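You operate a simulated robot arm through the tools that you are given. There is no shell and no other tool. Be economical: measure what you need, move in short steps, check, and stop when the job is done.

You are at the controls of a simulated two-armed robot. One attempt, no reset.

TASK
Swap the blue-taped part in the white carton for the purple-taped one on the pallet.
Fine: the part from the carton goes on the foam where the purple-taped one lay; close the lid and fasten the orange strap again. Where these are worked on the way, their far stop is far enough and under half their travel is too little: end of the orange strap.

Only the result counts: the job must be done as asked and must still hold three seconds after the hand-in. Knocking over, shifting, dropping, spilling or breaking anything else fails it. A push-on lid holds only when it is set on centred and level and pressed home; a screw cap is set on level and turned clockwise until tight.

THE ROBOT
Two 7-joint arms with two-finger grippers on one trunk, on a base that drives. Base frame: it is fixed to the floor where the robot stands at the start and does not move with it; the origin is under the middle of the robot, x ahead of it, y to its left, z up. Readings come in mm, degrees, newtons and seconds.
The left shoulder is at the start at [114, 175, 983], the right one opposite. With the tool pointing down near the work surface each hand reaches from about 100 to 840 mm from the robot's upright axis, wherever it stands, measured 20 degrees to its own side. Places, roughly: end of the orange strap [500, 0, 500]; foam ledge facing the white carton [300, -1700, 300]; inside of the white carton [700, 0, 400]; lid of the white carton [700, 0, 500]; wrapped part with purple tape [250, -1750, 250]. Payload 2.94 kg a hand.
The tool frame of a hand sits at the grasp point between the pads (the TCP): z along the fingers, y along the line on which they close. The tips reach 30 mm beyond it. Largest opening 138 mm; the body of the gripper starts 109 mm behind the TCP.
Orientation is that of the tool frame in the base frame, as a unit quaternion [x, y, z, w]. With the fingers straight down and closing along the base's y, the tool's x points along the base's -x, its y along +y and its z along -z.

THE INTERFACE
- The arms move only by the tool nudge_tool. It takes "left_commands", "right_commands" or both (then of equal length, played together; a hand with none holds still); each is a list that holds one entry, the list of rows, each a list of 7 numbers: the turn, a rotation vector about the tool's x, y, z in degrees, then the shift along the tool's x, y, z in m, then the finger opening in m, from 0 to 0.138. In form: [[[rx, ry, rz, dx, dy, dz, grip], ...]]. A call has 1 to 20 rows; each row shifts and turns the commanded pose from where the row before left it, along the tool's axes as they then stand. Rows are played at 5 a second. More than 50 mm and 8.6 degrees between two rows, or a gripper value outside its range, and nothing of the call is played. Where a pose cannot be reached the arm comes as near as it can. A force on the tool above 60 N (or 10 N above the force at the start of the call, whichever is more), or a blocked arm, ends the call early, and 0.2 s more pass. Each finger halts on what it meets, pressing with about 39 N; the grip force reading is that of the motor and also rises with nothing between the fingers. The clock runs only during rows and for 0.2 s after the last one: add rows that do not move to give the fingers time. It gives the time, the measured TCP pose, the force on the tool (base axes), the opening and the grip force at its end, in the units of the frame above (readings bear some noise), with the torque about the TCP (base axes, N m) and any sound that the robot's microphone picked up.
- Cameras (640 x 400 px; columns grow to the right, rows downward): "scene" is now at [258.4, -20.6, 1445.4]; the picture's right is [-0.30, -0.95, 0.00], its down [-0.78, 0.25, -0.58] and it looks along [0.55, -0.17, -0.82] (base axes); focal length 246 px, centre (320, 200). "left" rides on the left gripper at [71, -19, -146] in its tool frame; the picture's right is [0.26, 0.96, 0.00], its down [-0.85, 0.23, -0.48] and it looks along [-0.46, 0.12, 0.88] (tool axes); focal length 280 px, centre (320, 200). "right" rides on the right gripper at [71, 19, -146] in its tool frame; the picture's right is [-0.26, 0.97, 0.00], its down [-0.85, -0.23, -0.48] and it looks along [-0.46, -0.12, 0.88] (tool axes); focal length 280 px, centre (320, 200). There is no depth. A picture from a camera that has moved, and an enlarged one, comes with that camera's place and axes in the base frame and with its lens.
- capture(camera): a new picture of that camera. No time passes.
- move_column(by): slides the trunk up (or, below 0, down) by that many mm; the arms and the scene camera ride with it, the base frame stays. It gives what a move gives, with no picture.
- drive_base(legs): drives the robot by 1 to 6 legs, each [ahead, turn to the left] in mm and degrees, along the robot's own axes; the way and the turn of a leg run together, so that a leg with both is an arc; at most 1500 mm and 180 degrees a leg. The arms and the cameras ride along, it lands a little off, and it stops where it bumps. It gives what a move gives.
- aim_head(pan, tilt): turns the head with the scene camera to pan (to the left, within 120 degrees either way) and tilt (down, from -29 to 69), counted from straight ahead of the robot. It gives what a move gives.
- close_up(camera, box): a new picture of the part [left, top, right, bottom] of that camera's present view, enlarged. No time passes.
- finish_job(): hands the job in; it is judged then, once.

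Work in short steps. Places have to be worked out from the pictures, the camera data and where the tool is seen: move nearer, look again, correct. Check each grasp and each placing, and mend what went wrong. You have 120 turns and 92 pictures in all, those below and enlarged ones among them. Open the grippers and draw the arms clear of the work before you hand the job in, unless the task says otherwise; then end with one line.

The tools are called after "Request:" as a command line: name --argument value ..., lists and objects as JSON in quotes. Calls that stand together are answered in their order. nudge_tool: Moves the arms, as the interface text tells. Its arguments: {"type":"object","properties":{"left_commands":{"type":"array"},"right_commands":{"type":"array"}},"required":[]} The other tools are called the same way: move_column (by) slides the trunk up or down; drive_base (legs) drives the base; aim_head (pan, tilt) turns the head that bears the scene camera; capture (camera) takes a picture; close_up (camera, box) takes an enlarged picture of a part of a camera's view; finish_job () hands the job in.

At the start:

```text
t: 0.0
left_position: [656.9, 246.1, 1132.3]
left_tcp_rot: [0.0, 1.0, 0.001, 0.0]
left_wrist_force: [-0.7, 0.2, -0.1]
left_ft_torque: [0.01, -0.01, 0.0]
left_finger_gap: 138.1
left_gripper_force: 0.1
right_position: [371.1, -220.9, 1169.8]
right_tcp_rot: [0.001, 1.0, 0.0, 0.001]
right_wrist_force: [0.4, 0.8, 0.7]
right_ft_torque: [-0.02, 0.0, 0.04]
right_finger_gap: 138.0
right_gripper_force: 0.0
trunk travel left (down, up): [-159.0, 575.0]
robot x, y, heading: [-0.7, -2.7, 0.2]
head pan, tilt: [-17.5, 54.8]
```

scene: 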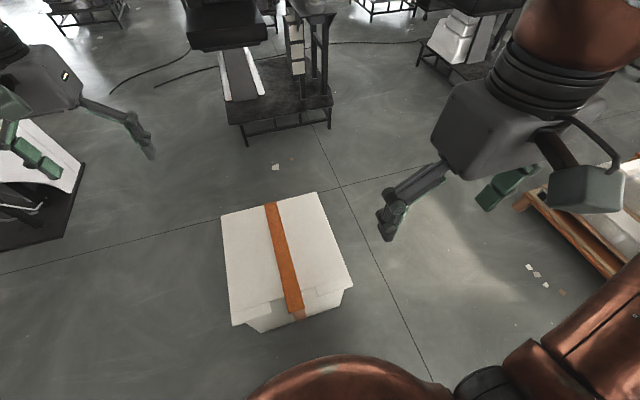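
right: 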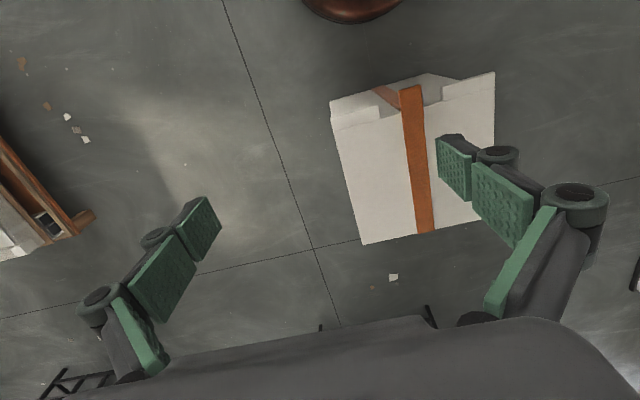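
left: 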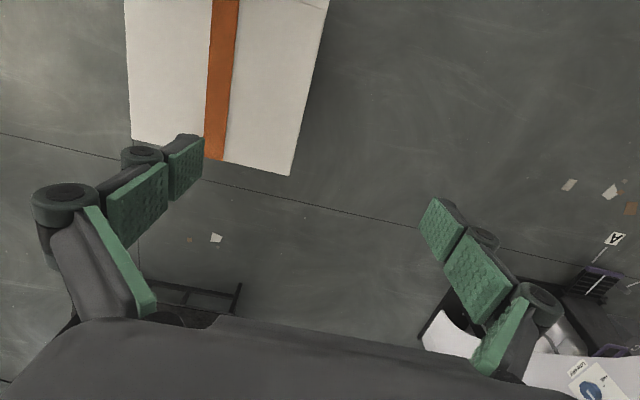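

The carton stands ahead on the floor with an orange strap running along its depth. I look closer at it, and at the strap end.

Request:
close_up --camera "scene" --box '[200, 170, 380, 350]'

Request:
close_up --camera "right" --box '[320, 60, 510, 250]'

```text
2.22 times, centred on (290, 260) of scene
camera zoom: at [258.4, -20.6, 1445.4], right [-0.3, -0.95, 0.0], down [-0.78, 0.25, -0.58], along [0.55, -0.17, -0.82], focal length 546 px, centre (387, 67)
```

zoom: 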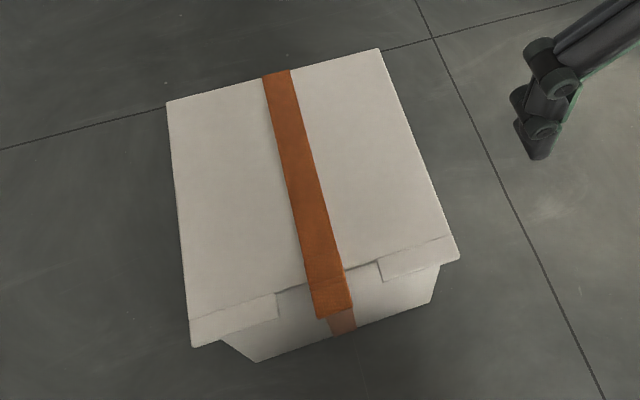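

```text
2.11 times, centred on (415, 155) of right
camera zoom: at [301.2, -201.8, 1315.2], right [0.26, 0.97, 0.0], down [0.85, -0.23, 0.48], along [0.46, -0.12, -0.88], focal length 590 px, centre (120, 295)
```

zoom: 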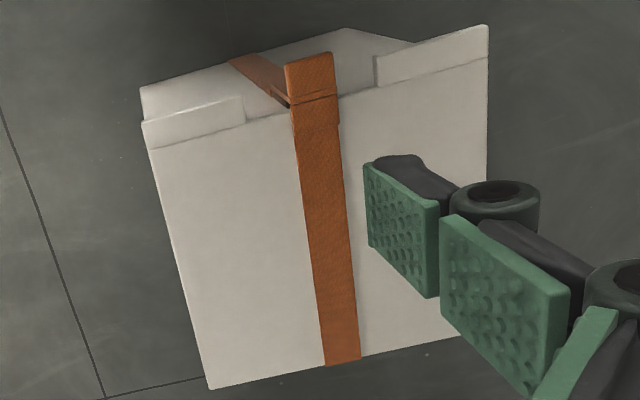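

I judge the lid's top about x 516..945, y -215..230, z≈500, with the strap end sticking out to about (456, 10, 505). I lower the right hand for a close look at the front.

Request:
nudge_tool --right_commands '[[[0, 0, 0, 0.004, 0.02, 0.045, 0.138], [0, 0, 0, 0.004, 0.02, 0.045, 0.138], [0, 0, 0, 0.004, 0.02, 0.045, 0.138], [0, 0, 0, 0.004, 0.02, 0.045, 0.138], [0, 0, 0, 0.004, 0.02, 0.045, 0.138], [0, 0, 0, 0.004, 0.02, 0.045, 0.138], [0, 0, 0, 0.004, 0.02, 0.045, 0.138], [0, 0, 0, 0.004, 0.02, 0.045, 0.138], [0, 0, 0, 0.004, 0.02, 0.045, 0.138], [0, 0, 0, 0.004, 0.02, 0.045, 0.138]]]'

Request:
capture --camera "right"

Request:
capture --camera "scene"

```text
t: 2.2
left_position: [656.5, 247.8, 1133.7]
left_tcp_rot: [-0.001, 1.0, 0.0, -0.001]
left_wrist_force: [-0.2, 0.9, 0.1]
left_ft_torque: [-0.05, 0.01, 0.04]
left_finger_gap: 138.2
left_gripper_force: 0.0
right_position: [332.0, -20.0, 720.0]
right_tcp_rot: [0.001, 1.0, 0.0, -0.001]
right_wrist_force: [0.2, 0.9, 0.0]
right_ft_torque: [0.03, -0.01, -0.01]
right_finger_gap: 138.0
right_gripper_force: 0.0
trunk travel left (down, up): [-159.0, 575.0]
robot x, y, heading: [0.7, -0.9, -0.1]
head pan, tilt: [-17.5, 54.8]
```

```text
86 pictures are left
camera right: at [261.3, -0.7, 866.0], right [0.26, 0.96, 0.0], down [0.85, -0.23, 0.48], along [0.46, -0.12, -0.88], focal length 280 px, centre (320, 200)
```

right: 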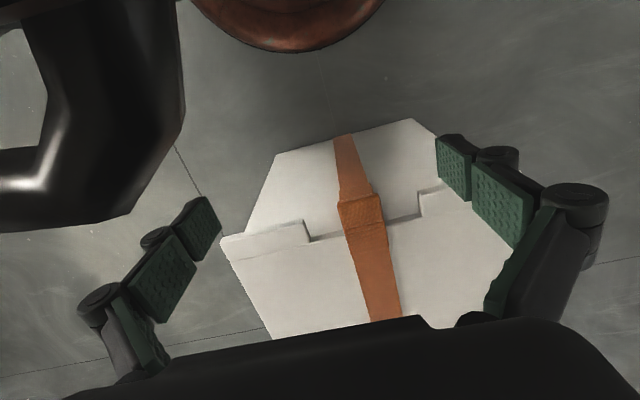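

```text
85 pictures are left
camera scene: at [259.0, -20.0, 1445.3], right [-0.3, -0.95, 0.0], down [-0.78, 0.25, -0.58], along [0.55, -0.17, -0.82], focal length 246 px, centre (320, 200)
```

scene: 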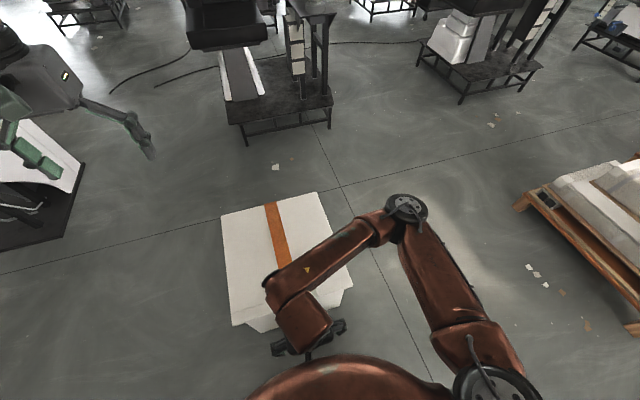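

Request:
close_up --camera "right" --box '[270, 120, 450, 280]'

```text
2.50 times, centred on (360, 200) of right
camera zoom: at [261.3, -0.7, 866.0], right [0.26, 0.96, 0.0], down [0.85, -0.23, 0.48], along [0.46, -0.12, -0.88], focal length 701 px, centre (220, 200)
```

zoom: 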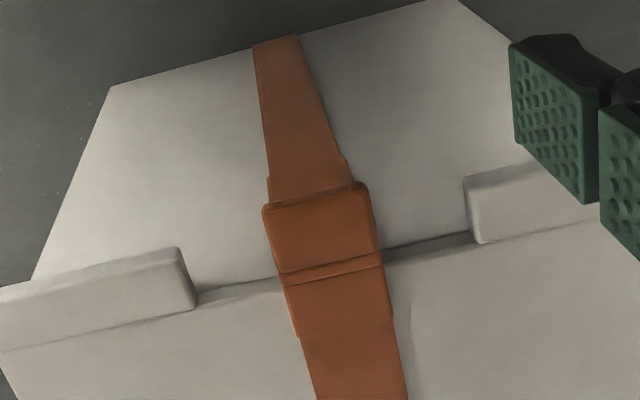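

The tongue juts out horizontally over the gap between the two lips, x≈456–516, 60 wide, centred y≈6. I tilt the right hand 45°, close its fingers and go down in front of the tongue, to hook it from below.

Request:
nudge_tool --right_commands '[[[0, -7.5, 0, 0, 0, 0, 0], [0, -7.5, 0, 0, 0, 0, 0], [0, -7.5, 0, 0, 0, 0, 0], [0, -7.5, 0, 0, 0, 0, 0], [0, -7.5, 0, 0, 0, 0, 0], [0, -7.5, 0, 0, 0, 0, 0], [0, 0, 0, 0.0238, 0.0043, 0.0352, 0], [0, 0, 0, 0.0238, 0.0043, 0.0352, 0], [0, 0, 0, 0.0238, 0.0043, 0.0352, 0], [0, 0, 0, 0.0238, 0.0043, 0.0352, 0], [0, 0, 0, 0.0238, 0.0043, 0.0352, 0], [0, 0, 0, 0.0238, 0.0043, 0.0352, 0]]]'

Request:
capture --camera "right"

```text
t: 2.6
left_position: [656.5, 247.1, 1131.8]
left_tcp_rot: [-0.001, 1.0, 0.0, 0.001]
left_wrist_force: [0.1, -0.2, 0.7]
left_ft_torque: [-0.02, 0.0, 0.02]
left_finger_gap: 138.0
left_gripper_force: 0.1
right_position: [342.8, -18.8, 723.7]
right_tcp_rot: [0.013, 0.999, -0.003, 0.053]
right_wrist_force: [0.8, -0.1, 0.3]
right_ft_torque: [0.03, -0.01, 0.02]
right_finger_gap: 104.4
right_gripper_force: 1.7
trunk travel left (down, up): [-159.0, 575.0]
robot x, y, heading: [-2.4, 0.1, 0.2]
head pan, tilt: [-17.5, 54.8]
stopped in row 1 (right hand): the force on the tool passed its limit at 163 N (the readings are from after the stop); the commanded pose is now the measured one
```

```text
83 pictures are left
camera right: at [257.6, 1.5, 861.1], right [0.28, 0.96, 0.03], down [0.79, -0.25, 0.56], along [0.55, -0.14, -0.82], focal length 280 px, centre (320, 200)
```

right: 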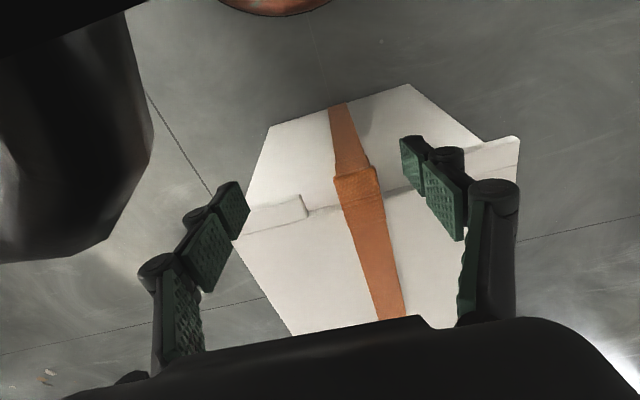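

The wrist struck something, likely the robot's own trunk, as it tilted. I move the hand ahead first, then tilt.

Request:
nudge_tool --right_commands '[[[0, 0, 0, -0.04, 0, 0, 0], [0, 0, 0, -0.04, 0, 0, 0], [0, 0, 0, -0.04, 0, 0, 0], [0, 0, 0, -0.04, 0, 0, 0], [0, -7, 0, 0, 0, 0, 0], [0, -7, 0, 0, 0, 0, 0], [0, -7, 0, 0, 0, 0, 0], [0, -7, 0, 0, 0, 0, 0], [0, -7, 0, 0, 0, 0, 0], [0, -4, 0, 0, 0, 0, 0], [0, 0, 0, 0, 0, 0, 0]]]'

Request:
capture --camera "scene"

```text
t: 5.0
left_position: [657.4, 246.7, 1132.7]
left_tcp_rot: [-0.001, 1.0, -0.001, -0.001]
left_wrist_force: [-0.2, -0.1, 0.1]
left_ft_torque: [-0.01, -0.01, 0.0]
left_finger_gap: 138.0
left_gripper_force: 0.0
right_position: [502.8, -23.5, 742.1]
right_tcp_rot: [0.011, 0.923, -0.007, 0.384]
right_wrist_force: [0.2, 0.0, 0.2]
right_ft_torque: [-0.03, 0.02, 0.03]
right_finger_gap: 0.0
right_gripper_force: 28.1
trunk travel left (down, up): [-159.0, 575.0]
robot x, y, heading: [0.6, -0.0, -0.4]
head pan, tilt: [-17.5, 54.8]
```

```text
82 pictures are left
camera scene: at [258.5, -20.4, 1445.3], right [-0.3, -0.95, 0.0], down [-0.78, 0.25, -0.58], along [0.55, -0.17, -0.82], focal length 246 px, centre (320, 200)
```

scene: 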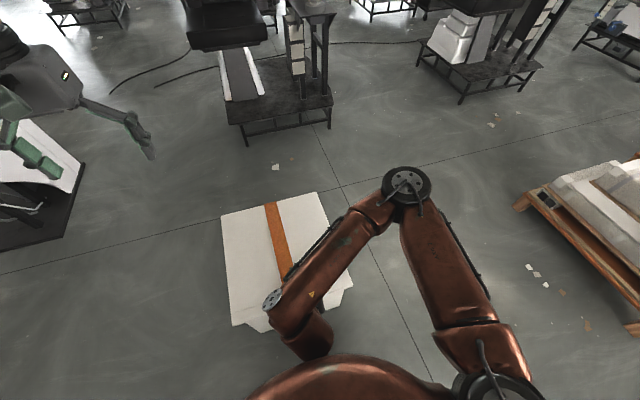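

The wrist runs close to the trunk here, so I back the base 220 mm to make room, then look.

Request:
drive_base --legs '[[-220, 0]]'

Request:
capture --camera "right"

```text
t: 6.2
left_position: [386.1, 269.1, 1214.8]
left_tcp_rot: [-0.043, 0.995, -0.036, 0.081]
left_wrist_force: [-1.7, 0.2, 2.3]
left_ft_torque: [-0.04, -0.17, -0.04]
left_finger_gap: 137.8
left_gripper_force: 0.0
right_position: [349.9, -26.3, 780.0]
right_tcp_rot: [0.102, 0.896, 0.032, 0.43]
right_wrist_force: [-4.9, 1.1, 1.5]
right_ft_torque: [-0.03, -0.24, -0.04]
right_finger_gap: 0.0
right_gripper_force: 28.3
trunk travel left (down, up): [-159.0, 575.0]
robot x, y, heading: [-106.6, -0.8, 0.2]
head pan, tilt: [-17.5, 54.8]
stopped in leg 1: the robot was blocked; the commanded pose is now the measured one
```

```text
81 pictures are left
camera right: at [197.0, 10.5, 819.5], right [0.31, 0.89, 0.34], down [0.11, -0.39, 0.91], along [0.94, -0.24, -0.22], focal length 280 px, centre (320, 200)
```

right: 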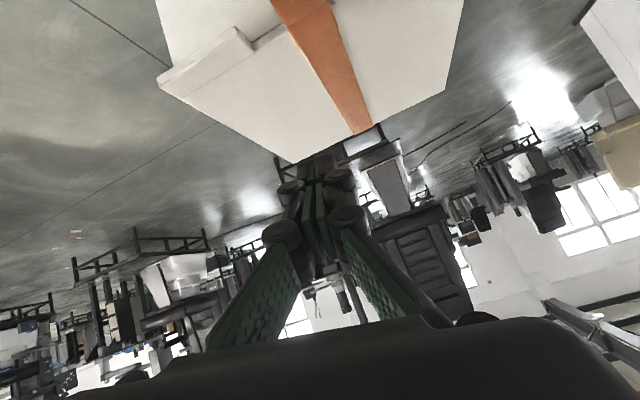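

It bumped something about 107 mm back. I look behind to see what, since nothing may be shifted.

Request:
aim_head --pan 120 --tilt 50

Request:
capture --camera "scene"

Request:
aim_head --pan -120 --tilt 50

Request:
capture --camera "scene"

```text
t: 8.4
left_position: [430.9, 266.2, 1198.2]
left_tcp_rot: [-0.044, 0.997, -0.034, 0.06]
left_wrist_force: [0.9, -1.0, -0.6]
left_ft_torque: [-0.01, 0.11, -0.04]
left_finger_gap: 137.8
left_gripper_force: 0.1
right_position: [359.6, -25.9, 772.6]
right_tcp_rot: [0.081, 0.904, 0.023, 0.42]
right_wrist_force: [-0.2, 0.0, 0.3]
right_ft_torque: [0.0, -0.03, 0.01]
right_finger_gap: 0.0
right_gripper_force: 28.4
trunk travel left (down, up): [-159.0, 575.0]
robot x, y, heading: [-108.4, -1.6, 0.3]
head pan, tilt: [120.0, 50.0]
```

```text
80 pictures are left
camera scene: at [40.9, 68.8, 1452.1], right [0.86, 0.51, 0.0], down [0.39, -0.66, -0.64], along [-0.32, 0.55, -0.77], focal length 246 px, centre (320, 200)
```

scene: 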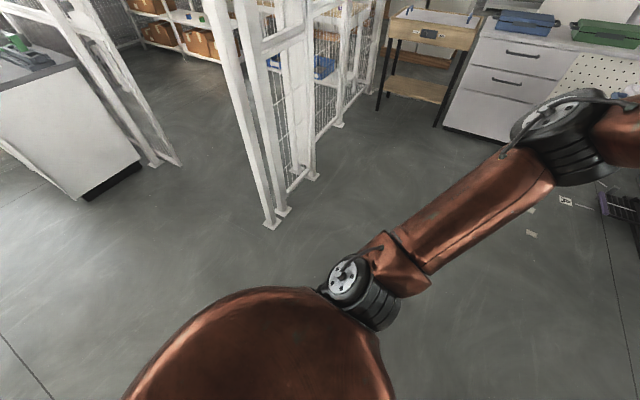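

```text
t: 11.8
left_position: [432.8, 266.3, 1194.9]
left_tcp_rot: [-0.043, 0.997, -0.034, 0.059]
left_wrist_force: [0.0, -1.2, 0.3]
left_ft_torque: [0.01, 0.04, 0.01]
left_finger_gap: 138.1
left_gripper_force: 0.0
right_position: [361.4, -27.5, 769.0]
right_tcp_rot: [0.08, 0.903, 0.021, 0.421]
right_wrist_force: [0.4, -0.2, -0.3]
right_ft_torque: [0.0, -0.02, 0.0]
right_finger_gap: 0.1
right_gripper_force: 28.7
trunk travel left (down, up): [-159.0, 575.0]
robot x, y, heading: [-107.4, 1.8, 0.2]
head pan, tilt: [-120.0, 50.0]
```

```text
79 pictures are left
camera scene: at [43.0, -64.3, 1451.6], right [-0.87, 0.49, 0.0], down [0.38, 0.67, -0.64], along [-0.32, -0.56, -0.77], focal length 246 px, centre (320, 200)
```

scene: 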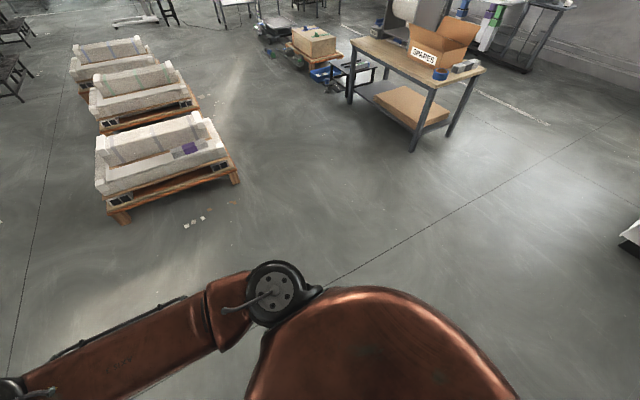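

Nothing visible behind; the hard stop also swung the arms. The 107 mm gained is useful; I square up the right hand at a 45° tilt and lower it in front of the carton.

Request:
nudge_tool --right_commands '[[[-0.65, 2.5, -4.7, 0, 0, 0, 0], [-0.65, 2.5, -4.7, 0, 0, 0, 0], [0, 0, 0, 0.0265, 0.0041, 0.0299, 0], [0, 0, 0, 0.0265, 0.0041, 0.0299, 0], [0, 0, 0, 0.0265, 0.0041, 0.0299, 0], [0, 0, 0, 0.0265, 0.0041, 0.0299, 0], [0, 0, 0, 0.0265, 0.0041, 0.0299, 0], [0, 0, 0, 0.0265, 0.0041, 0.0299, 0], [0, 0, 0, 0.0265, 0.0041, 0.0299, 0], [0, 0, 0, 0.0265, 0.0041, 0.0299, 0], [0, 0, 0, 0, 0, 0, 0]]]'

Request:
aim_head --pan 0 --tilt 50

Request:
capture --camera "scene"

Request:
capture --camera "right"

```text
t: 14.2
left_position: [431.8, 266.3, 1194.9]
left_tcp_rot: [-0.044, 0.997, -0.034, 0.059]
left_wrist_force: [0.1, 0.0, 0.0]
left_ft_torque: [0.01, 0.01, 0.0]
left_finger_gap: 138.1
left_gripper_force: 0.0
right_position: [379.3, 3.1, 451.6]
right_tcp_rot: [-0.002, 0.924, -0.001, 0.383]
right_wrist_force: [0.1, -0.6, 0.0]
right_ft_torque: [-0.03, -0.02, 0.0]
right_finger_gap: 0.0
right_gripper_force: 28.4
trunk travel left (down, up): [-159.0, 575.0]
robot x, y, heading: [-108.7, -2.7, 0.3]
head pan, tilt: [-120.0, 50.0]
```

```text
t: 16.2
left_position: [432.3, 265.8, 1195.3]
left_tcp_rot: [-0.045, 0.997, -0.035, 0.06]
left_wrist_force: [-0.6, -0.2, -0.8]
left_ft_torque: [0.0, 0.0, -0.02]
left_finger_gap: 138.0
left_gripper_force: 0.1
right_position: [379.5, 3.0, 451.9]
right_tcp_rot: [-0.001, 0.923, -0.002, 0.384]
right_wrist_force: [0.4, 0.6, -0.2]
right_ft_torque: [-0.01, -0.02, -0.03]
right_finger_gap: 0.2
right_gripper_force: 28.4
trunk travel left (down, up): [-159.0, 575.0]
robot x, y, heading: [-108.7, 3.5, 0.4]
head pan, tilt: [0.0, 50.0]
```

```text
78 pictures are left
camera scene: at [158.1, 3.2, 1451.6], right [0.0, -1.0, 0.0], down [-0.77, 0.0, -0.64], along [0.64, 0.0, -0.77], focal length 246 px, centre (320, 200)
```

scene: 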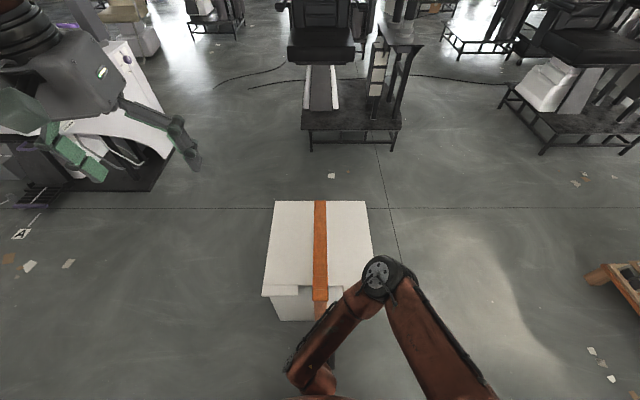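

```text
77 pictures are left
camera right: at [227.4, 21.9, 504.0], right [0.19, 0.97, 0.18], down [0.26, -0.23, 0.94], along [0.95, -0.13, -0.3], focal length 280 px, centre (320, 200)
```

right: 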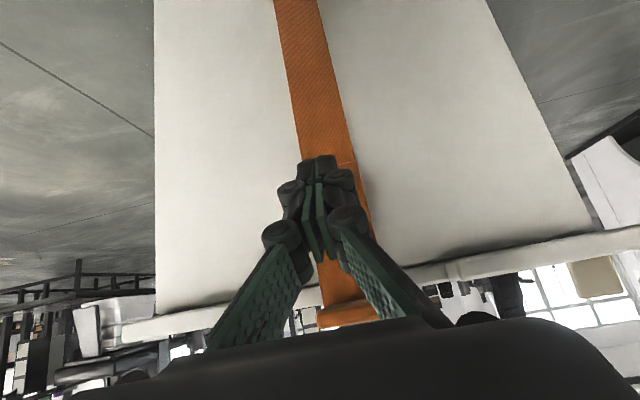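

The tongue's end is at about z 515–526 and the lips at about z 500–515. I push the closed fingers forward beneath the tongue.

Request:
nudge_tool --right_commands '[[[0, 0, 0, -0.0304, 0.002, 0.0304, 0], [0, 0, 0, -0.0304, 0.001, 0.0304, 0], [0, 0, 0, 0, 0, 0, 0]]]'

Request:
capture --camera "right"

```text
t: 17.0
left_position: [432.5, 267.4, 1195.7]
left_tcp_rot: [-0.044, 0.997, -0.035, 0.06]
left_wrist_force: [-0.5, -0.5, -0.3]
left_ft_torque: [0.02, -0.01, 0.01]
left_finger_gap: 138.2
left_gripper_force: 0.0
right_position: [463.2, 3.7, 450.9]
right_tcp_rot: [0.0, 0.924, -0.003, 0.382]
right_wrist_force: [-11.5, -2.9, 5.4]
right_ft_torque: [-0.04, -0.02, -0.1]
right_finger_gap: 5.8
right_gripper_force: 28.5
trunk travel left (down, up): [-159.0, 575.0]
robot x, y, heading: [-107.5, 0.3, 0.5]
head pan, tilt: [0.0, 50.0]
```

```text
76 pictures are left
camera right: at [310.2, 23.8, 504.3], right [0.19, 0.97, 0.18], down [0.26, -0.22, 0.94], along [0.95, -0.13, -0.3], focal length 280 px, centre (320, 200)
```

right: 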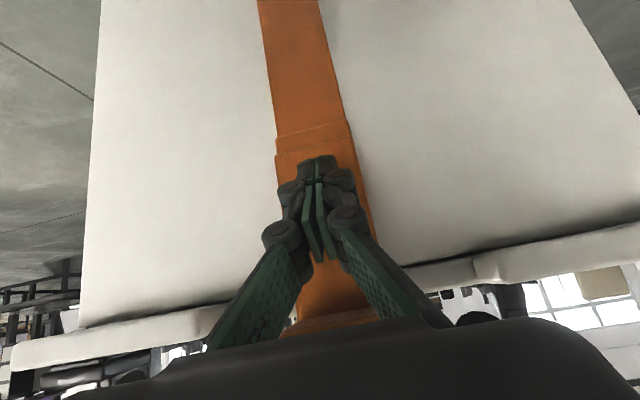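

The fingertips touch the front wall or strap keeper near x 484. I back off a little, flatten the hand to about 20° below horizontal and lift against the tongue's underside.

Request:
nudge_tool --right_commands '[[[0, 0, 0, 0.007, 0.001, -0.007, 0], [0, -8, 0, 0, 0, 0, 0], [0, -8, 0, 0, 0, 0, 0], [0, -8, 0, 0, 0, 0, 0], [0, 0, 0, -0.0187, 0, -0.0072, 0], [0, 0, 0, -0.0187, 0, -0.0072, 0], [0, 0, 0, 0, 0, 0, 0]]]'

Request:
capture --camera "right"

Request:
close_up --camera "scene" --box '[250, 190, 390, 340]'

```text
t: 18.6
left_position: [431.9, 266.2, 1194.6]
left_tcp_rot: [-0.044, 0.997, -0.034, 0.058]
left_wrist_force: [-0.4, 0.3, -0.5]
left_ft_torque: [0.0, 0.01, -0.04]
left_finger_gap: 137.9
left_gripper_force: 0.1
right_position: [456.9, 5.6, 493.7]
right_tcp_rot: [-0.001, 0.824, -0.002, 0.567]
right_wrist_force: [0.2, 0.2, 0.5]
right_ft_torque: [-0.05, 0.01, 0.0]
right_finger_gap: 0.0
right_gripper_force: 27.9
trunk travel left (down, up): [-159.0, 575.0]
robot x, y, heading: [-108.0, -0.4, 0.4]
head pan, tilt: [0.0, 50.0]
```

```text
75 pictures are left
camera right: at [295.2, 23.9, 477.9], right [0.09, 0.97, 0.24], down [-0.14, -0.23, 0.96], along [0.99, -0.12, 0.12], focal length 280 px, centre (320, 200)
```

right: 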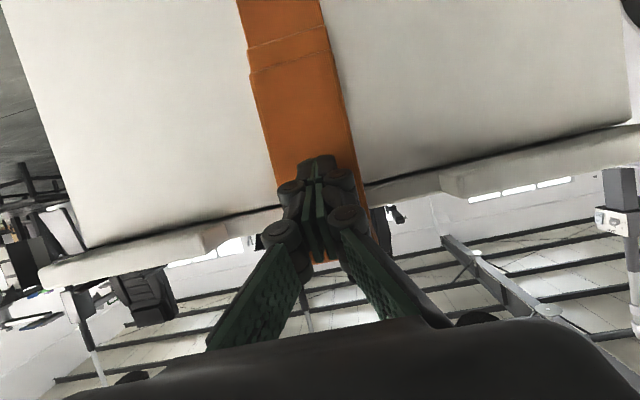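

```text
2.67 times, centred on (320, 265) of scene
camera zoom: at [158.2, 3.2, 1451.5], right [0.01, -1.0, 0.0], down [-0.77, 0.0, -0.64], along [0.64, 0.0, -0.77], focal length 655 px, centre (320, 27)
```

zoom: 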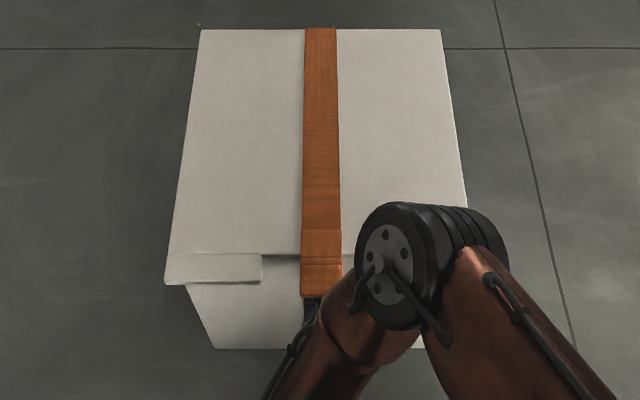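

Rays from both cameras agree that the tongue lies down the front wall: free end near (482, 5, 412), bending over the lid edge at about z 505. I check how proud of the wall it stands.

Request:
close_up --camera "right" --box '[230, 0, 390, 200]'

```text
2.00 times, centred on (310, 100) of right
camera zoom: at [295.2, 23.9, 477.9], right [0.09, 0.97, 0.24], down [-0.14, -0.23, 0.96], along [0.99, -0.12, 0.12], focal length 561 px, centre (340, 400)
```

zoom: 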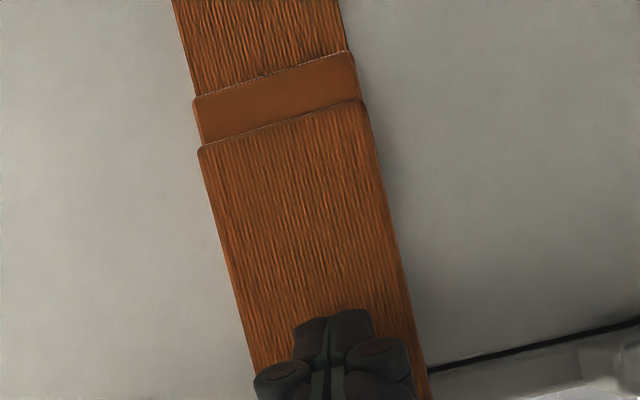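

The tongue overlaps a pad on the wall, free end at z≈412. I'll grip it by its side edges near the free end: retreat, level the fingers, open to 100 mm, lower to z≈432.

Request:
nudge_tool --right_commands '[[[0, 0, 0, 0.0107, 0, -0.028, 0.05], [0, -7, 0, 0, 0, 0, 0.1], [0, -7, 0, 0, 0, 0, 0.1], [0, -7, 0, 0, 0, 0, 0.1], [0, 0, 0, 0.031, 0, 0, 0.1], [0, 0, 0, 0.031, 0, 0, 0.1], [0, 0, 0, 0, 0, 0, 0.1]]]'

Request:
capture --camera "right"

```text
t: 20.2
left_position: [431.9, 266.5, 1194.5]
left_tcp_rot: [-0.044, 0.997, -0.035, 0.06]
left_wrist_force: [-0.1, 0.4, -0.4]
left_ft_torque: [0.0, -0.03, 0.01]
left_finger_gap: 137.9
left_gripper_force: 0.1
right_position: [429.6, 17.0, 451.6]
right_tcp_rot: [0.001, 0.71, -0.006, 0.704]
right_wrist_force: [0.2, -0.1, 0.5]
right_ft_torque: [-0.02, 0.01, 0.0]
right_finger_gap: 100.1
right_gripper_force: 0.1
right hand out of reach, approached as far as the arm can: row 4, 6
trunk travel left (down, up): [-159.0, 575.0]
robot x, y, heading: [-107.9, 1.9, 0.1]
head pan, tilt: [0.0, 50.0]
```

```text
72 pictures are left
camera right: at [284.2, 37.6, 381.3], right [0.01, 0.97, 0.26], down [-0.47, -0.22, 0.85], along [0.88, -0.13, 0.45], focal length 280 px, centre (320, 200)
```

right: 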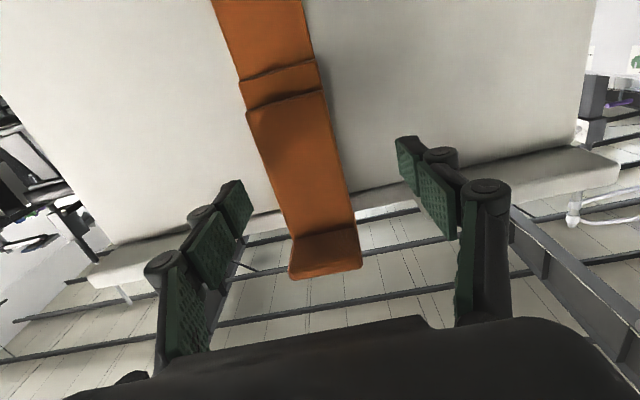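

Comparing rays again, the orange tab at the top really does stick out from the lid edge, to about (450, 5, 522). I zoom in to see how it joins.

Request:
close_up --camera "right" --box '[230, 170, 410, 290]'

```text
3.33 times, centred on (320, 230) of right
camera zoom: at [284.2, 37.6, 381.3], right [0.01, 0.97, 0.26], down [-0.47, -0.22, 0.85], along [0.88, -0.13, 0.45], focal length 935 px, centre (320, 100)
```

zoom: 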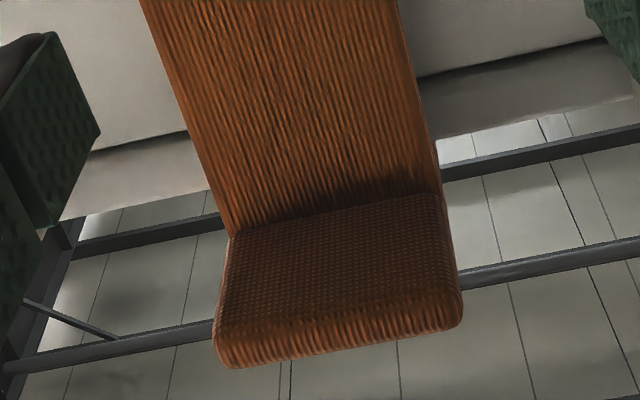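

The tab, with a hook-textured underside, is what stands out and can be pulled. I close the fingers and bring them up under it from below, watching the force.

Request:
nudge_tool --right_commands '[[[0, 0, 0, 0, -0.003, 0, 0], [0, 0, 0, 0, -0.004, 0, 0], [0, 0, 0, 0, -0.004, 0.004, 0], [0, 0, 0, 0, 0, 0.004, 0], [0, 0, 0, -0.02, 0, 0, 0], [0, 0, 0, -0.02, 0, 0, 0], [0, 0, 0, -0.01, 0, 0, 0], [0, 0, 0, -0.01, 0, 0, 0], [0, 0, 0, -0.01, 0, 0, 0], [0, 0, 0, -0.01, 0, 0, 0], [0, 0, 0, 0, 0, 0, 0]]]'

Request:
close_up --camera "scene" --box '[250, 190, 390, 340]'

Request:
capture --camera "right"

```text
t: 22.1
left_position: [445.5, 266.9, 1191.9]
left_tcp_rot: [-0.045, 0.997, -0.034, 0.054]
left_wrist_force: [-1.2, -0.3, -0.6]
left_ft_torque: [0.05, -0.12, 0.01]
left_finger_gap: 138.3
left_gripper_force: 0.0
right_position: [438.6, 9.3, 509.7]
right_tcp_rot: [-0.004, 0.725, -0.003, 0.689]
right_wrist_force: [10.4, 2.4, -32.2]
right_ft_torque: [0.05, 0.47, -0.18]
right_finger_gap: 6.1
right_gripper_force: 28.2
right hand out of reach, approached as far as the arm can: row 1, 4
trunk travel left (down, up): [-159.0, 575.0]
robot x, y, heading: [-108.5, -3.8, 0.3]
head pan, tilt: [0.0, 50.0]
stopped in row 9 (right hand): the force on the tool passed its limit at 64 N (the readings are from after the stop); the commanded pose is now the measured one
```

```text
2.67 times, centred on (320, 265) of scene
camera zoom: at [190.3, 3.8, 1448.7], right [0.01, -1.0, 0.0], down [-0.78, 0.0, -0.63], along [0.63, 0.0, -0.78], focal length 655 px, centre (320, 27)
```

zoom: 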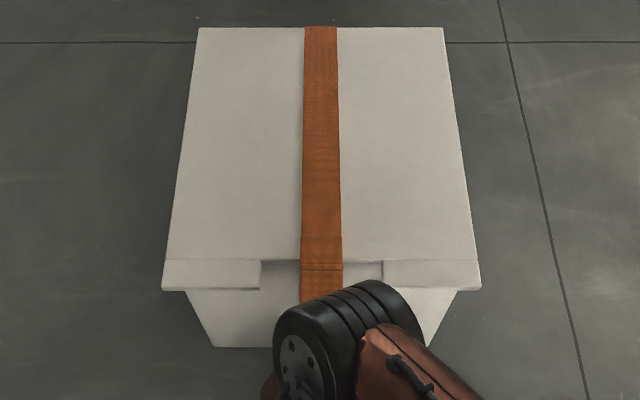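

```text
69 pictures are left
camera right: at [289.1, 27.0, 444.7], right [0.01, 0.97, 0.25], down [-0.43, -0.22, 0.87], along [0.9, -0.12, 0.42], focal length 280 px, centre (320, 200)
```

right: 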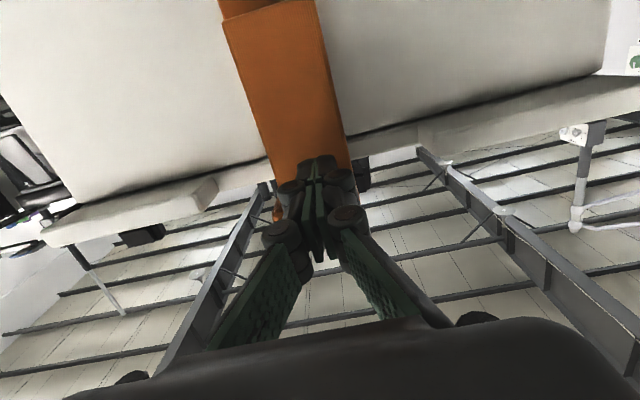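

The tab holds against a 60 N upward push of closed fingers, so I'll pinch it instead. I back off and roll the hand 90° so the fingers close vertically, which also gives a side view.

Request:
nudge_tool --right_commands '[[[0, 0, 0, 0.01, 0, -0.01, 0], [0, 0, 0, 0, 0, -0.04, 0], [0, 0, 8.2, 0, 0, 0, 0.06], [0, 0, 8.2, 0, 0, 0, 0.06], [0, 0, 8.2, 0, 0, 0, 0.06], [0, 0, 8.2, 0, 0, 0, 0.06], [0, 0, 8.2, 0, 0, 0, 0.06], [0, 0, 8.2, 0, 0, 0, 0.06], [0, 0, 8.2, 0, 0, 0, 0.06], [0, 0, 8.2, 0, 0, 0, 0.06], [0, 0, 8.2, 0, 0, 0, 0.06], [0, 0, 8.2, 0, 0, 0, 0.06], [0, 0, 8, 0, 0, 0, 0.06], [0, 0, 0, 0, 0, 0, 0.06]]]'

Request:
capture --camera "right"

```text
t: 25.1
left_position: [430.6, 266.3, 1194.1]
left_tcp_rot: [-0.044, 0.997, -0.035, 0.059]
left_wrist_force: [0.5, 0.0, 0.0]
left_ft_torque: [0.0, 0.02, -0.02]
left_finger_gap: 137.9
left_gripper_force: 0.0
right_position: [403.0, 29.2, 513.7]
right_tcp_rot: [0.507, 0.51, 0.49, 0.493]
right_wrist_force: [-0.5, -0.3, -0.4]
right_ft_torque: [-0.02, 0.0, 0.0]
right_finger_gap: 60.0
right_gripper_force: 0.1
right hand out of reach, approached as far as the arm can: row 2
trunk travel left (down, up): [-159.0, 575.0]
robot x, y, heading: [-108.7, -0.9, 0.3]
head pan, tilt: [0.0, 50.0]
```

```text
68 pictures are left
camera right: at [259.0, 99.2, 536.3], right [0.03, -0.26, 0.97], down [-0.48, -0.85, -0.21], along [0.87, -0.46, -0.15], focal length 280 px, centre (320, 200)
```

right: 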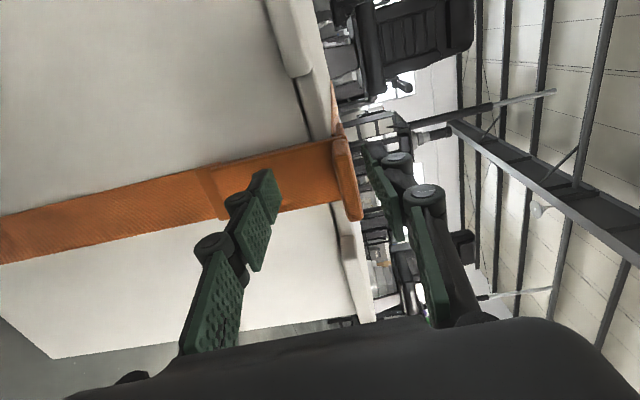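

Request:
close_up --camera "right" --box '[200, 80, 420, 260]'

```text
2.22 times, centred on (310, 170) of right
camera zoom: at [259.0, 99.2, 536.3], right [0.03, -0.26, 0.97], down [-0.48, -0.85, -0.21], along [0.87, -0.46, -0.15], focal length 623 px, centre (342, 267)
```

zoom: 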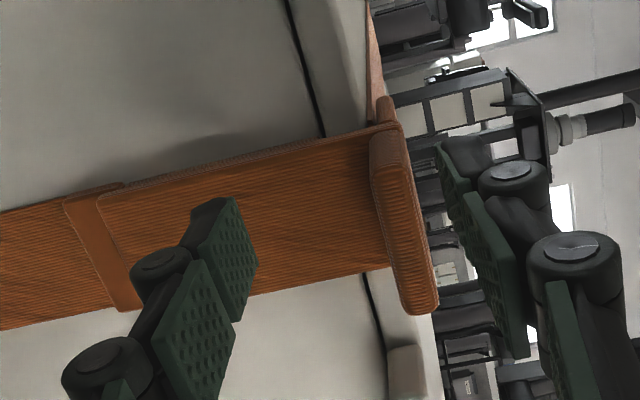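

The side view clarifies: a panel from z≈410 up to 515 on the wall with a thick pull lip at its top, at about (456, 5, 527). I pinch that lip from above and below.

Request:
nudge_tool --right_commands '[[[0, 0, 0, -0.021, 0.012, 0, 0.06], [0, 0, 0, 0, 0, 0.021, 0.06], [0, 0, 0, 0, 0, 0.021, 0.06], [0, 0, 0, 0, 0, 0, 0.0], [0, 0, 0, 0, 0, 0, 0.0], [0, 0, 0, 0, 0, 0, 0.0], [0, 0, 0, 0, 0, 0, 0.0]]]'

Request:
capture --camera "right"

```text
t: 26.7
left_position: [431.0, 267.2, 1195.4]
left_tcp_rot: [-0.044, 0.997, -0.035, 0.059]
left_wrist_force: [0.8, -0.7, 0.0]
left_ft_torque: [-0.01, 0.0, 0.01]
left_finger_gap: 137.9
left_gripper_force: 0.1
right_position: [454.4, 16.2, 526.9]
right_tcp_rot: [0.504, 0.509, 0.492, 0.495]
right_wrist_force: [2.6, -0.1, 4.9]
right_ft_torque: [0.46, -0.48, -0.1]
right_finger_gap: 13.5
right_gripper_force: 36.4
right hand out of reach, approached as far as the arm can: row 1
trunk travel left (down, up): [-159.0, 575.0]
robot x, y, heading: [-108.7, 0.7, 0.2]
head pan, tilt: [0.0, 50.0]
```

```text
66 pictures are left
camera right: at [309.6, 87.3, 549.4], right [0.02, -0.25, 0.97], down [-0.48, -0.85, -0.21], along [0.88, -0.46, -0.14], focal length 280 px, centre (320, 200)
```

right: 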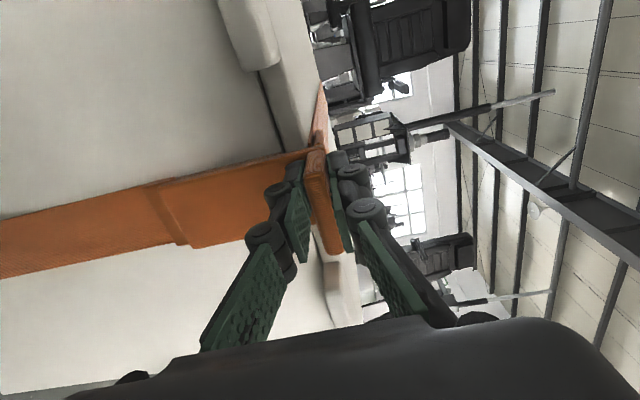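

The lip is gripped (13.5 mm). I pull it gently outward to see whether it gives.

Request:
nudge_tool --right_commands '[[[0, 0, 0, 0, 0, -0.004, 0], [0, 0, 0, 0, 0, -0.004, 0], [0, 0, 0, 0, 0, -0.004, 0], [0, 0, 0, 0, 0, -0.004, 0], [0, 0, 0, 0, 0, -0.004, 0], [0, 0, 0, 0, 0, 0, 0]]]'

Request:
capture --camera "right"

```text
t: 28.1
left_position: [443.9, 267.0, 1192.8]
left_tcp_rot: [-0.045, 0.997, -0.034, 0.054]
left_wrist_force: [0.2, 0.5, -0.4]
left_ft_torque: [0.03, -0.11, 0.03]
left_finger_gap: 138.0
left_gripper_force: 0.1
right_position: [439.4, 17.4, 523.8]
right_tcp_rot: [0.508, 0.512, 0.487, 0.492]
right_wrist_force: [17.8, 0.9, -21.9]
right_ft_torque: [0.89, -1.03, -0.11]
right_finger_gap: 17.7
right_gripper_force: 42.7
trunk travel left (down, up): [-159.0, 575.0]
robot x, y, heading: [-108.7, 1.6, 0.2]
head pan, tilt: [0.0, 50.0]
```

```text
65 pictures are left
camera right: at [295.6, 87.2, 548.1], right [0.04, -0.25, 0.97], down [-0.48, -0.85, -0.2], along [0.87, -0.46, -0.16], focal length 280 px, centre (320, 200)
```

right: 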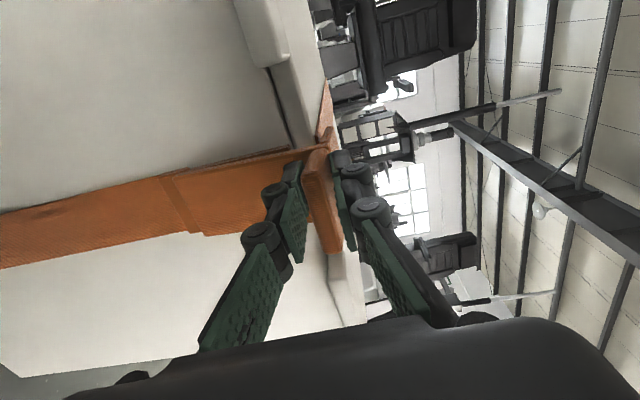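

The lip came out 15 mm and wants to sink, so the panel turns about its lower edge (about x 486, z 405). I follow that arc, turning the hand with it.

Request:
nudge_tool --right_commands '[[[-3, 0, 0, 0, -0.002, 0, 0], [-4, 0, 0, 0, -0.002, 0, 0], [-4, 0, 0, 0, -0.0033, -0.0083, 0], [-4, 0, 0, 0, -0.0033, -0.0083, 0], [-4, 0, 0, 0, -0.0033, -0.0083, 0], [-4, 0, 0, 0, -0.0033, -0.0083, 0], [0, 0, 0, 0, 0, 0, 0]]]'

Request:
capture --camera "right"

```text
t: 28.8
left_position: [392.7, 269.1, 1207.9]
left_tcp_rot: [-0.042, 0.995, -0.036, 0.078]
left_wrist_force: [0.5, 1.1, 1.3]
left_ft_torque: [-0.22, 0.11, -0.07]
left_finger_gap: 138.0
left_gripper_force: 0.0
right_position: [444.2, 22.6, 523.3]
right_tcp_rot: [0.487, 0.485, 0.496, 0.53]
right_wrist_force: [8.1, -38.2, -41.5]
right_ft_torque: [0.77, 1.19, -0.34]
right_finger_gap: 14.4
right_gripper_force: 40.7
right hand out of reach, approached as far as the arm can: row 1, 2, 3
trunk travel left (down, up): [-159.0, 575.0]
robot x, y, heading: [-109.0, -0.9, 0.2]
head pan, tilt: [0.0, 50.0]
stopped in row 3 (right hand): the force on the tool passed its limit at 69 N (the readings are from after the stop); the commanded pose is now the measured one
```

```text
64 pictures are left
camera right: at [300.4, 97.9, 532.7], right [-0.06, -0.23, 0.97], down [-0.49, -0.84, -0.23], along [0.87, -0.49, -0.06], focal length 280 px, centre (320, 200)
```

right: 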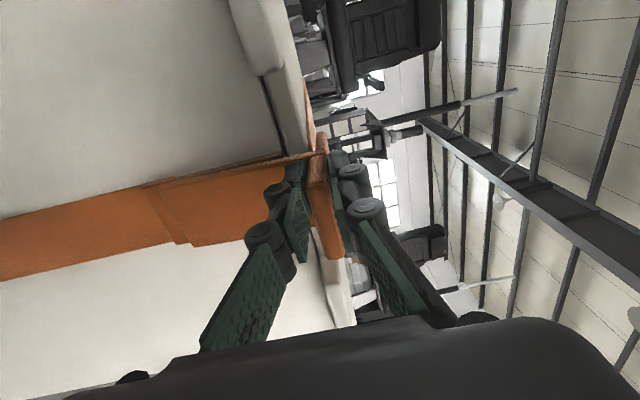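

The arm is folded against its limits here and twists the trunk. I release the lip and drive back further, so that the hand simply withdraws with the base.

Request:
nudge_tool --right_commands '[[[0, 0, 0, 0, 0, 0, 0.07], [0, 0, 0, 0, 0, 0, 0.07], [0, 0, 0, 0, 0, 0, 0.07]]]'

Request:
drive_base --legs '[[-60, 0], [-60, 0], [-60, 0], [-60, 0]]'

Request:
capture --camera "scene"

Request:
capture --camera "right"

```text
t: 29.6
left_position: [405.3, 266.5, 1203.8]
left_tcp_rot: [-0.042, 0.996, -0.034, 0.071]
left_wrist_force: [1.5, 0.8, -0.3]
left_ft_torque: [-0.06, 0.05, 0.04]
left_finger_gap: 137.8
left_gripper_force: 0.0
right_position: [444.8, 24.4, 524.8]
right_tcp_rot: [0.476, 0.48, 0.512, 0.53]
right_wrist_force: [1.0, -0.6, 0.2]
right_ft_torque: [0.01, -0.05, 0.01]
right_finger_gap: 69.9
right_gripper_force: 0.1
trunk travel left (down, up): [-159.0, 575.0]
robot x, y, heading: [-104.7, 0.3, -0.1]
head pan, tilt: [0.0, 50.0]
```

```text
t: 32.2
left_position: [177.5, 267.7, 1200.0]
left_tcp_rot: [-0.043, 0.996, -0.035, 0.067]
left_wrist_force: [-0.7, 0.2, 0.0]
left_ft_torque: [-0.04, 0.06, 0.0]
left_finger_gap: 138.0
left_gripper_force: 0.2
right_position: [207.5, 24.0, 518.3]
right_tcp_rot: [0.481, 0.486, 0.508, 0.524]
right_wrist_force: [-1.9, -1.8, -2.2]
right_ft_torque: [-0.05, -0.23, 0.2]
right_finger_gap: 70.0
right_gripper_force: 0.1
trunk travel left (down, up): [-159.0, 575.0]
robot x, y, heading: [-347.7, -1.5, -0.2]
head pan, tilt: [0.0, 50.0]
```

```text
63 pictures are left
camera scene: at [-55.6, 2.6, 1448.8], right [0.0, -1.0, 0.0], down [-0.78, 0.0, -0.63], along [0.63, 0.0, -0.78], focal length 246 px, centre (320, 200)
```

scene: 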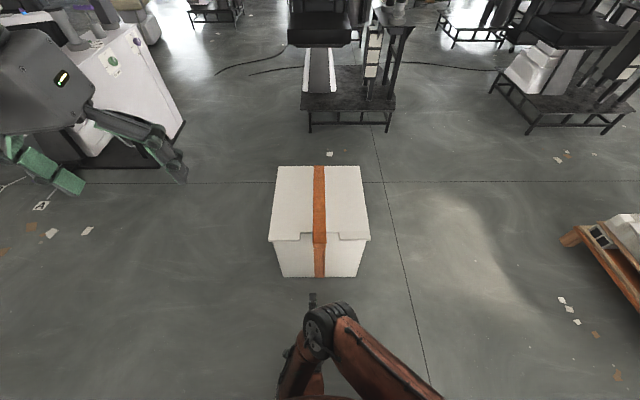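

```text
62 pictures are left
camera right: at [64.0, 97.1, 526.1], right [-0.07, -0.24, 0.97], down [-0.47, -0.85, -0.24], along [0.88, -0.47, -0.06], focal length 280 px, centre (320, 200)
```

right: 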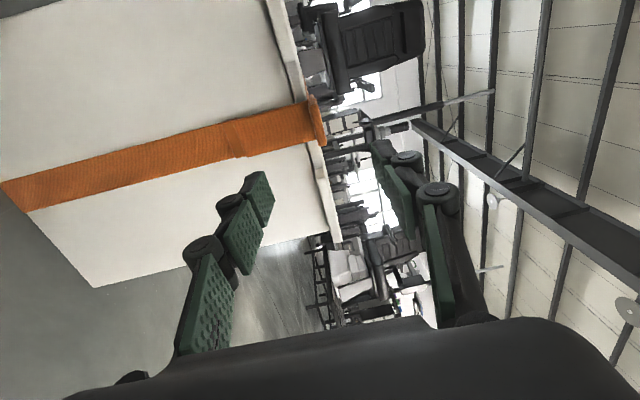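

The base moved freely this time. I zoom in on the strap front, now unobstructed.

Request:
close_up --camera "scene" --box '[265, 215, 375, 285]'

Request:
close_up --camera "right" --box '[210, 80, 350, 180]'

```text
5.71 times, centred on (320, 250) of scene
camera zoom: at [-55.6, 2.6, 1448.8], right [0.0, -1.0, 0.0], down [-0.78, 0.0, -0.63], along [0.63, 0.0, -0.78], focal length 1404 px, centre (320, -86)
```

zoom: 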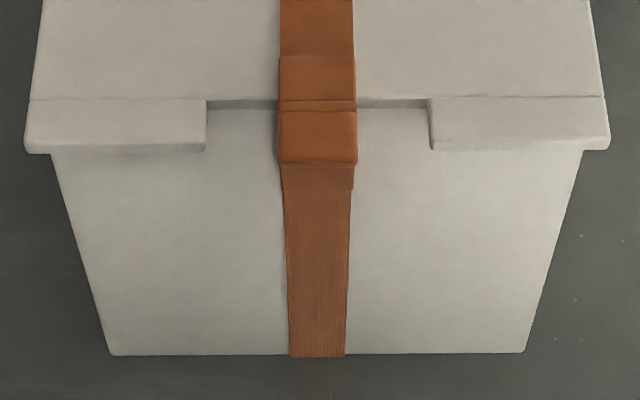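

```text
4.00 times, centred on (280, 130) of right
camera zoom: at [64.0, 97.1, 526.1], right [-0.07, -0.24, 0.97], down [-0.47, -0.85, -0.24], along [0.88, -0.47, -0.06], focal length 1122 px, centre (480, 480)
```

zoom: 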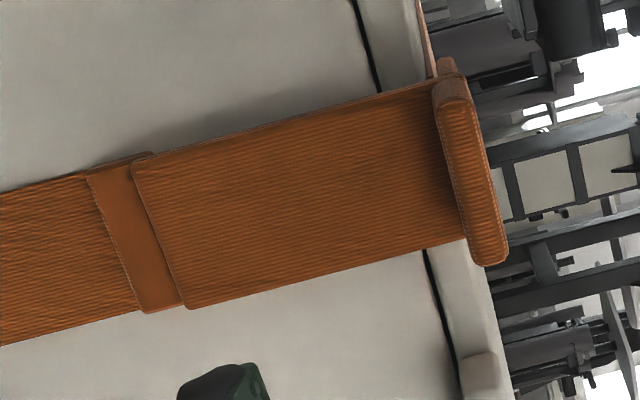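

The panel's rounded free end is at the bottom, over a pad, and it folds at the lid edge: so the lip should swing up about the lid's edge. I pinch the lip again from this better posture.

Request:
nudge_tool --right_commands '[[[3.7, 0.6, 1.2, 0, 0, 0, 0.05], [0, 0, 0, -0.016, 0.007, 0.03, 0.05], [0, 0, 0, 0, 0, 0.045, 0.05], [0, 0, 0, 0, 0, 0.045, 0.05], [0, 0, 0, 0, 0, 0.045, 0.05], [0, 0, 0, 0, 0, 0.04, 0.05], [0, 0, 0, 0, 0, 0.04, 0.05], [0, 0, 0, 0, 0, 0, 0.05], [0, 0, 0, 0, 0, 0, 0], [0, 0, 0, 0, 0, 0, 0], [0, 0, 0, 0, 0, 0, 0], [0, 0, 0, 0, 0, 0, 0]]]'

Request:
capture --camera "right"

```text
t: 34.9
left_position: [166.5, 267.0, 1204.9]
left_tcp_rot: [-0.043, 0.996, -0.034, 0.072]
left_wrist_force: [-0.6, -0.3, -0.3]
left_ft_torque: [-0.03, -0.1, 0.01]
left_finger_gap: 138.1
left_gripper_force: 0.2
right_position: [444.7, 7.5, 526.6]
right_tcp_rot: [0.501, 0.501, 0.498, 0.501]
right_wrist_force: [-10.6, 0.5, -27.8]
right_ft_torque: [0.35, 0.78, -0.68]
right_finger_gap: 13.7
right_gripper_force: 39.9
trunk travel left (down, up): [-159.0, 575.0]
robot x, y, heading: [-348.4, -0.4, -0.0]
head pan, tilt: [0.0, 50.0]
```

```text
59 pictures are left
camera right: at [298.9, 78.1, 546.6], right [0.0, -0.26, 0.97], down [-0.48, -0.85, -0.23], along [0.88, -0.46, -0.13], focal length 280 px, centre (320, 200)
```

right: 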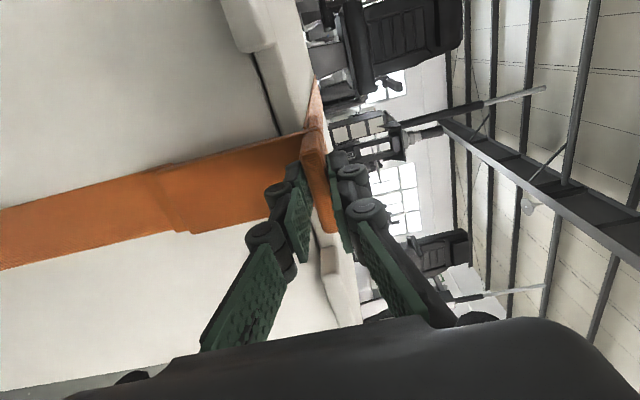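

Gripped again; the lip already resists being raised. Now I lift along an arc about the lid edge, turning the fingers downwards with it.

Request:
nudge_tool --right_commands '[[[2, 0, 0, 0, 0.0, 0.0, 0], [3, 0, 0, 0, 0.002, 0.001, 0], [3, 0, 0, 0, 0.0025, 0.001, 0], [3, 0, 0, 0, 0.0025, 0.001, 0], [3, 0, 0, 0, 0.0025, 0.001, 0], [3, 0, 0, 0, 0.0025, 0.001, 0], [3, 0, 0, 0, 0.0025, 0.001, 0], [0, 0, 0, 0, 0, 0, 0]]]'

Request:
capture --camera "right"

```text
t: 35.9
left_position: [148.0, 264.9, 1204.6]
left_tcp_rot: [-0.045, 0.994, -0.046, 0.086]
left_wrist_force: [0.8, 0.2, -2.7]
left_ft_torque: [-0.11, 0.15, 0.0]
left_finger_gap: 137.6
left_gripper_force: 0.2
right_position: [428.0, 6.4, 532.7]
right_tcp_rot: [0.546, 0.548, 0.447, 0.449]
right_wrist_force: [-88.0, -19.5, 5.5]
right_ft_torque: [1.1, 0.11, -0.47]
right_finger_gap: 14.7
right_gripper_force: 40.9
trunk travel left (down, up): [-159.0, 575.0]
robot x, y, heading: [-350.3, 0.5, 0.1]
head pan, tilt: [0.0, 50.0]
stopped in row 4 (right hand): the arm was blocked; the commanded pose is now the measured one
```

```text
58 pictures are left
camera right: at [289.0, 76.5, 579.6], right [0.19, -0.26, 0.95], down [-0.51, -0.85, -0.13], along [0.84, -0.46, -0.29], focal length 280 px, centre (320, 200)
```

right: 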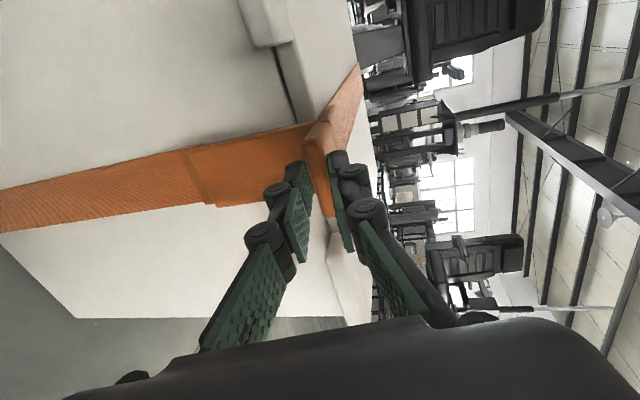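

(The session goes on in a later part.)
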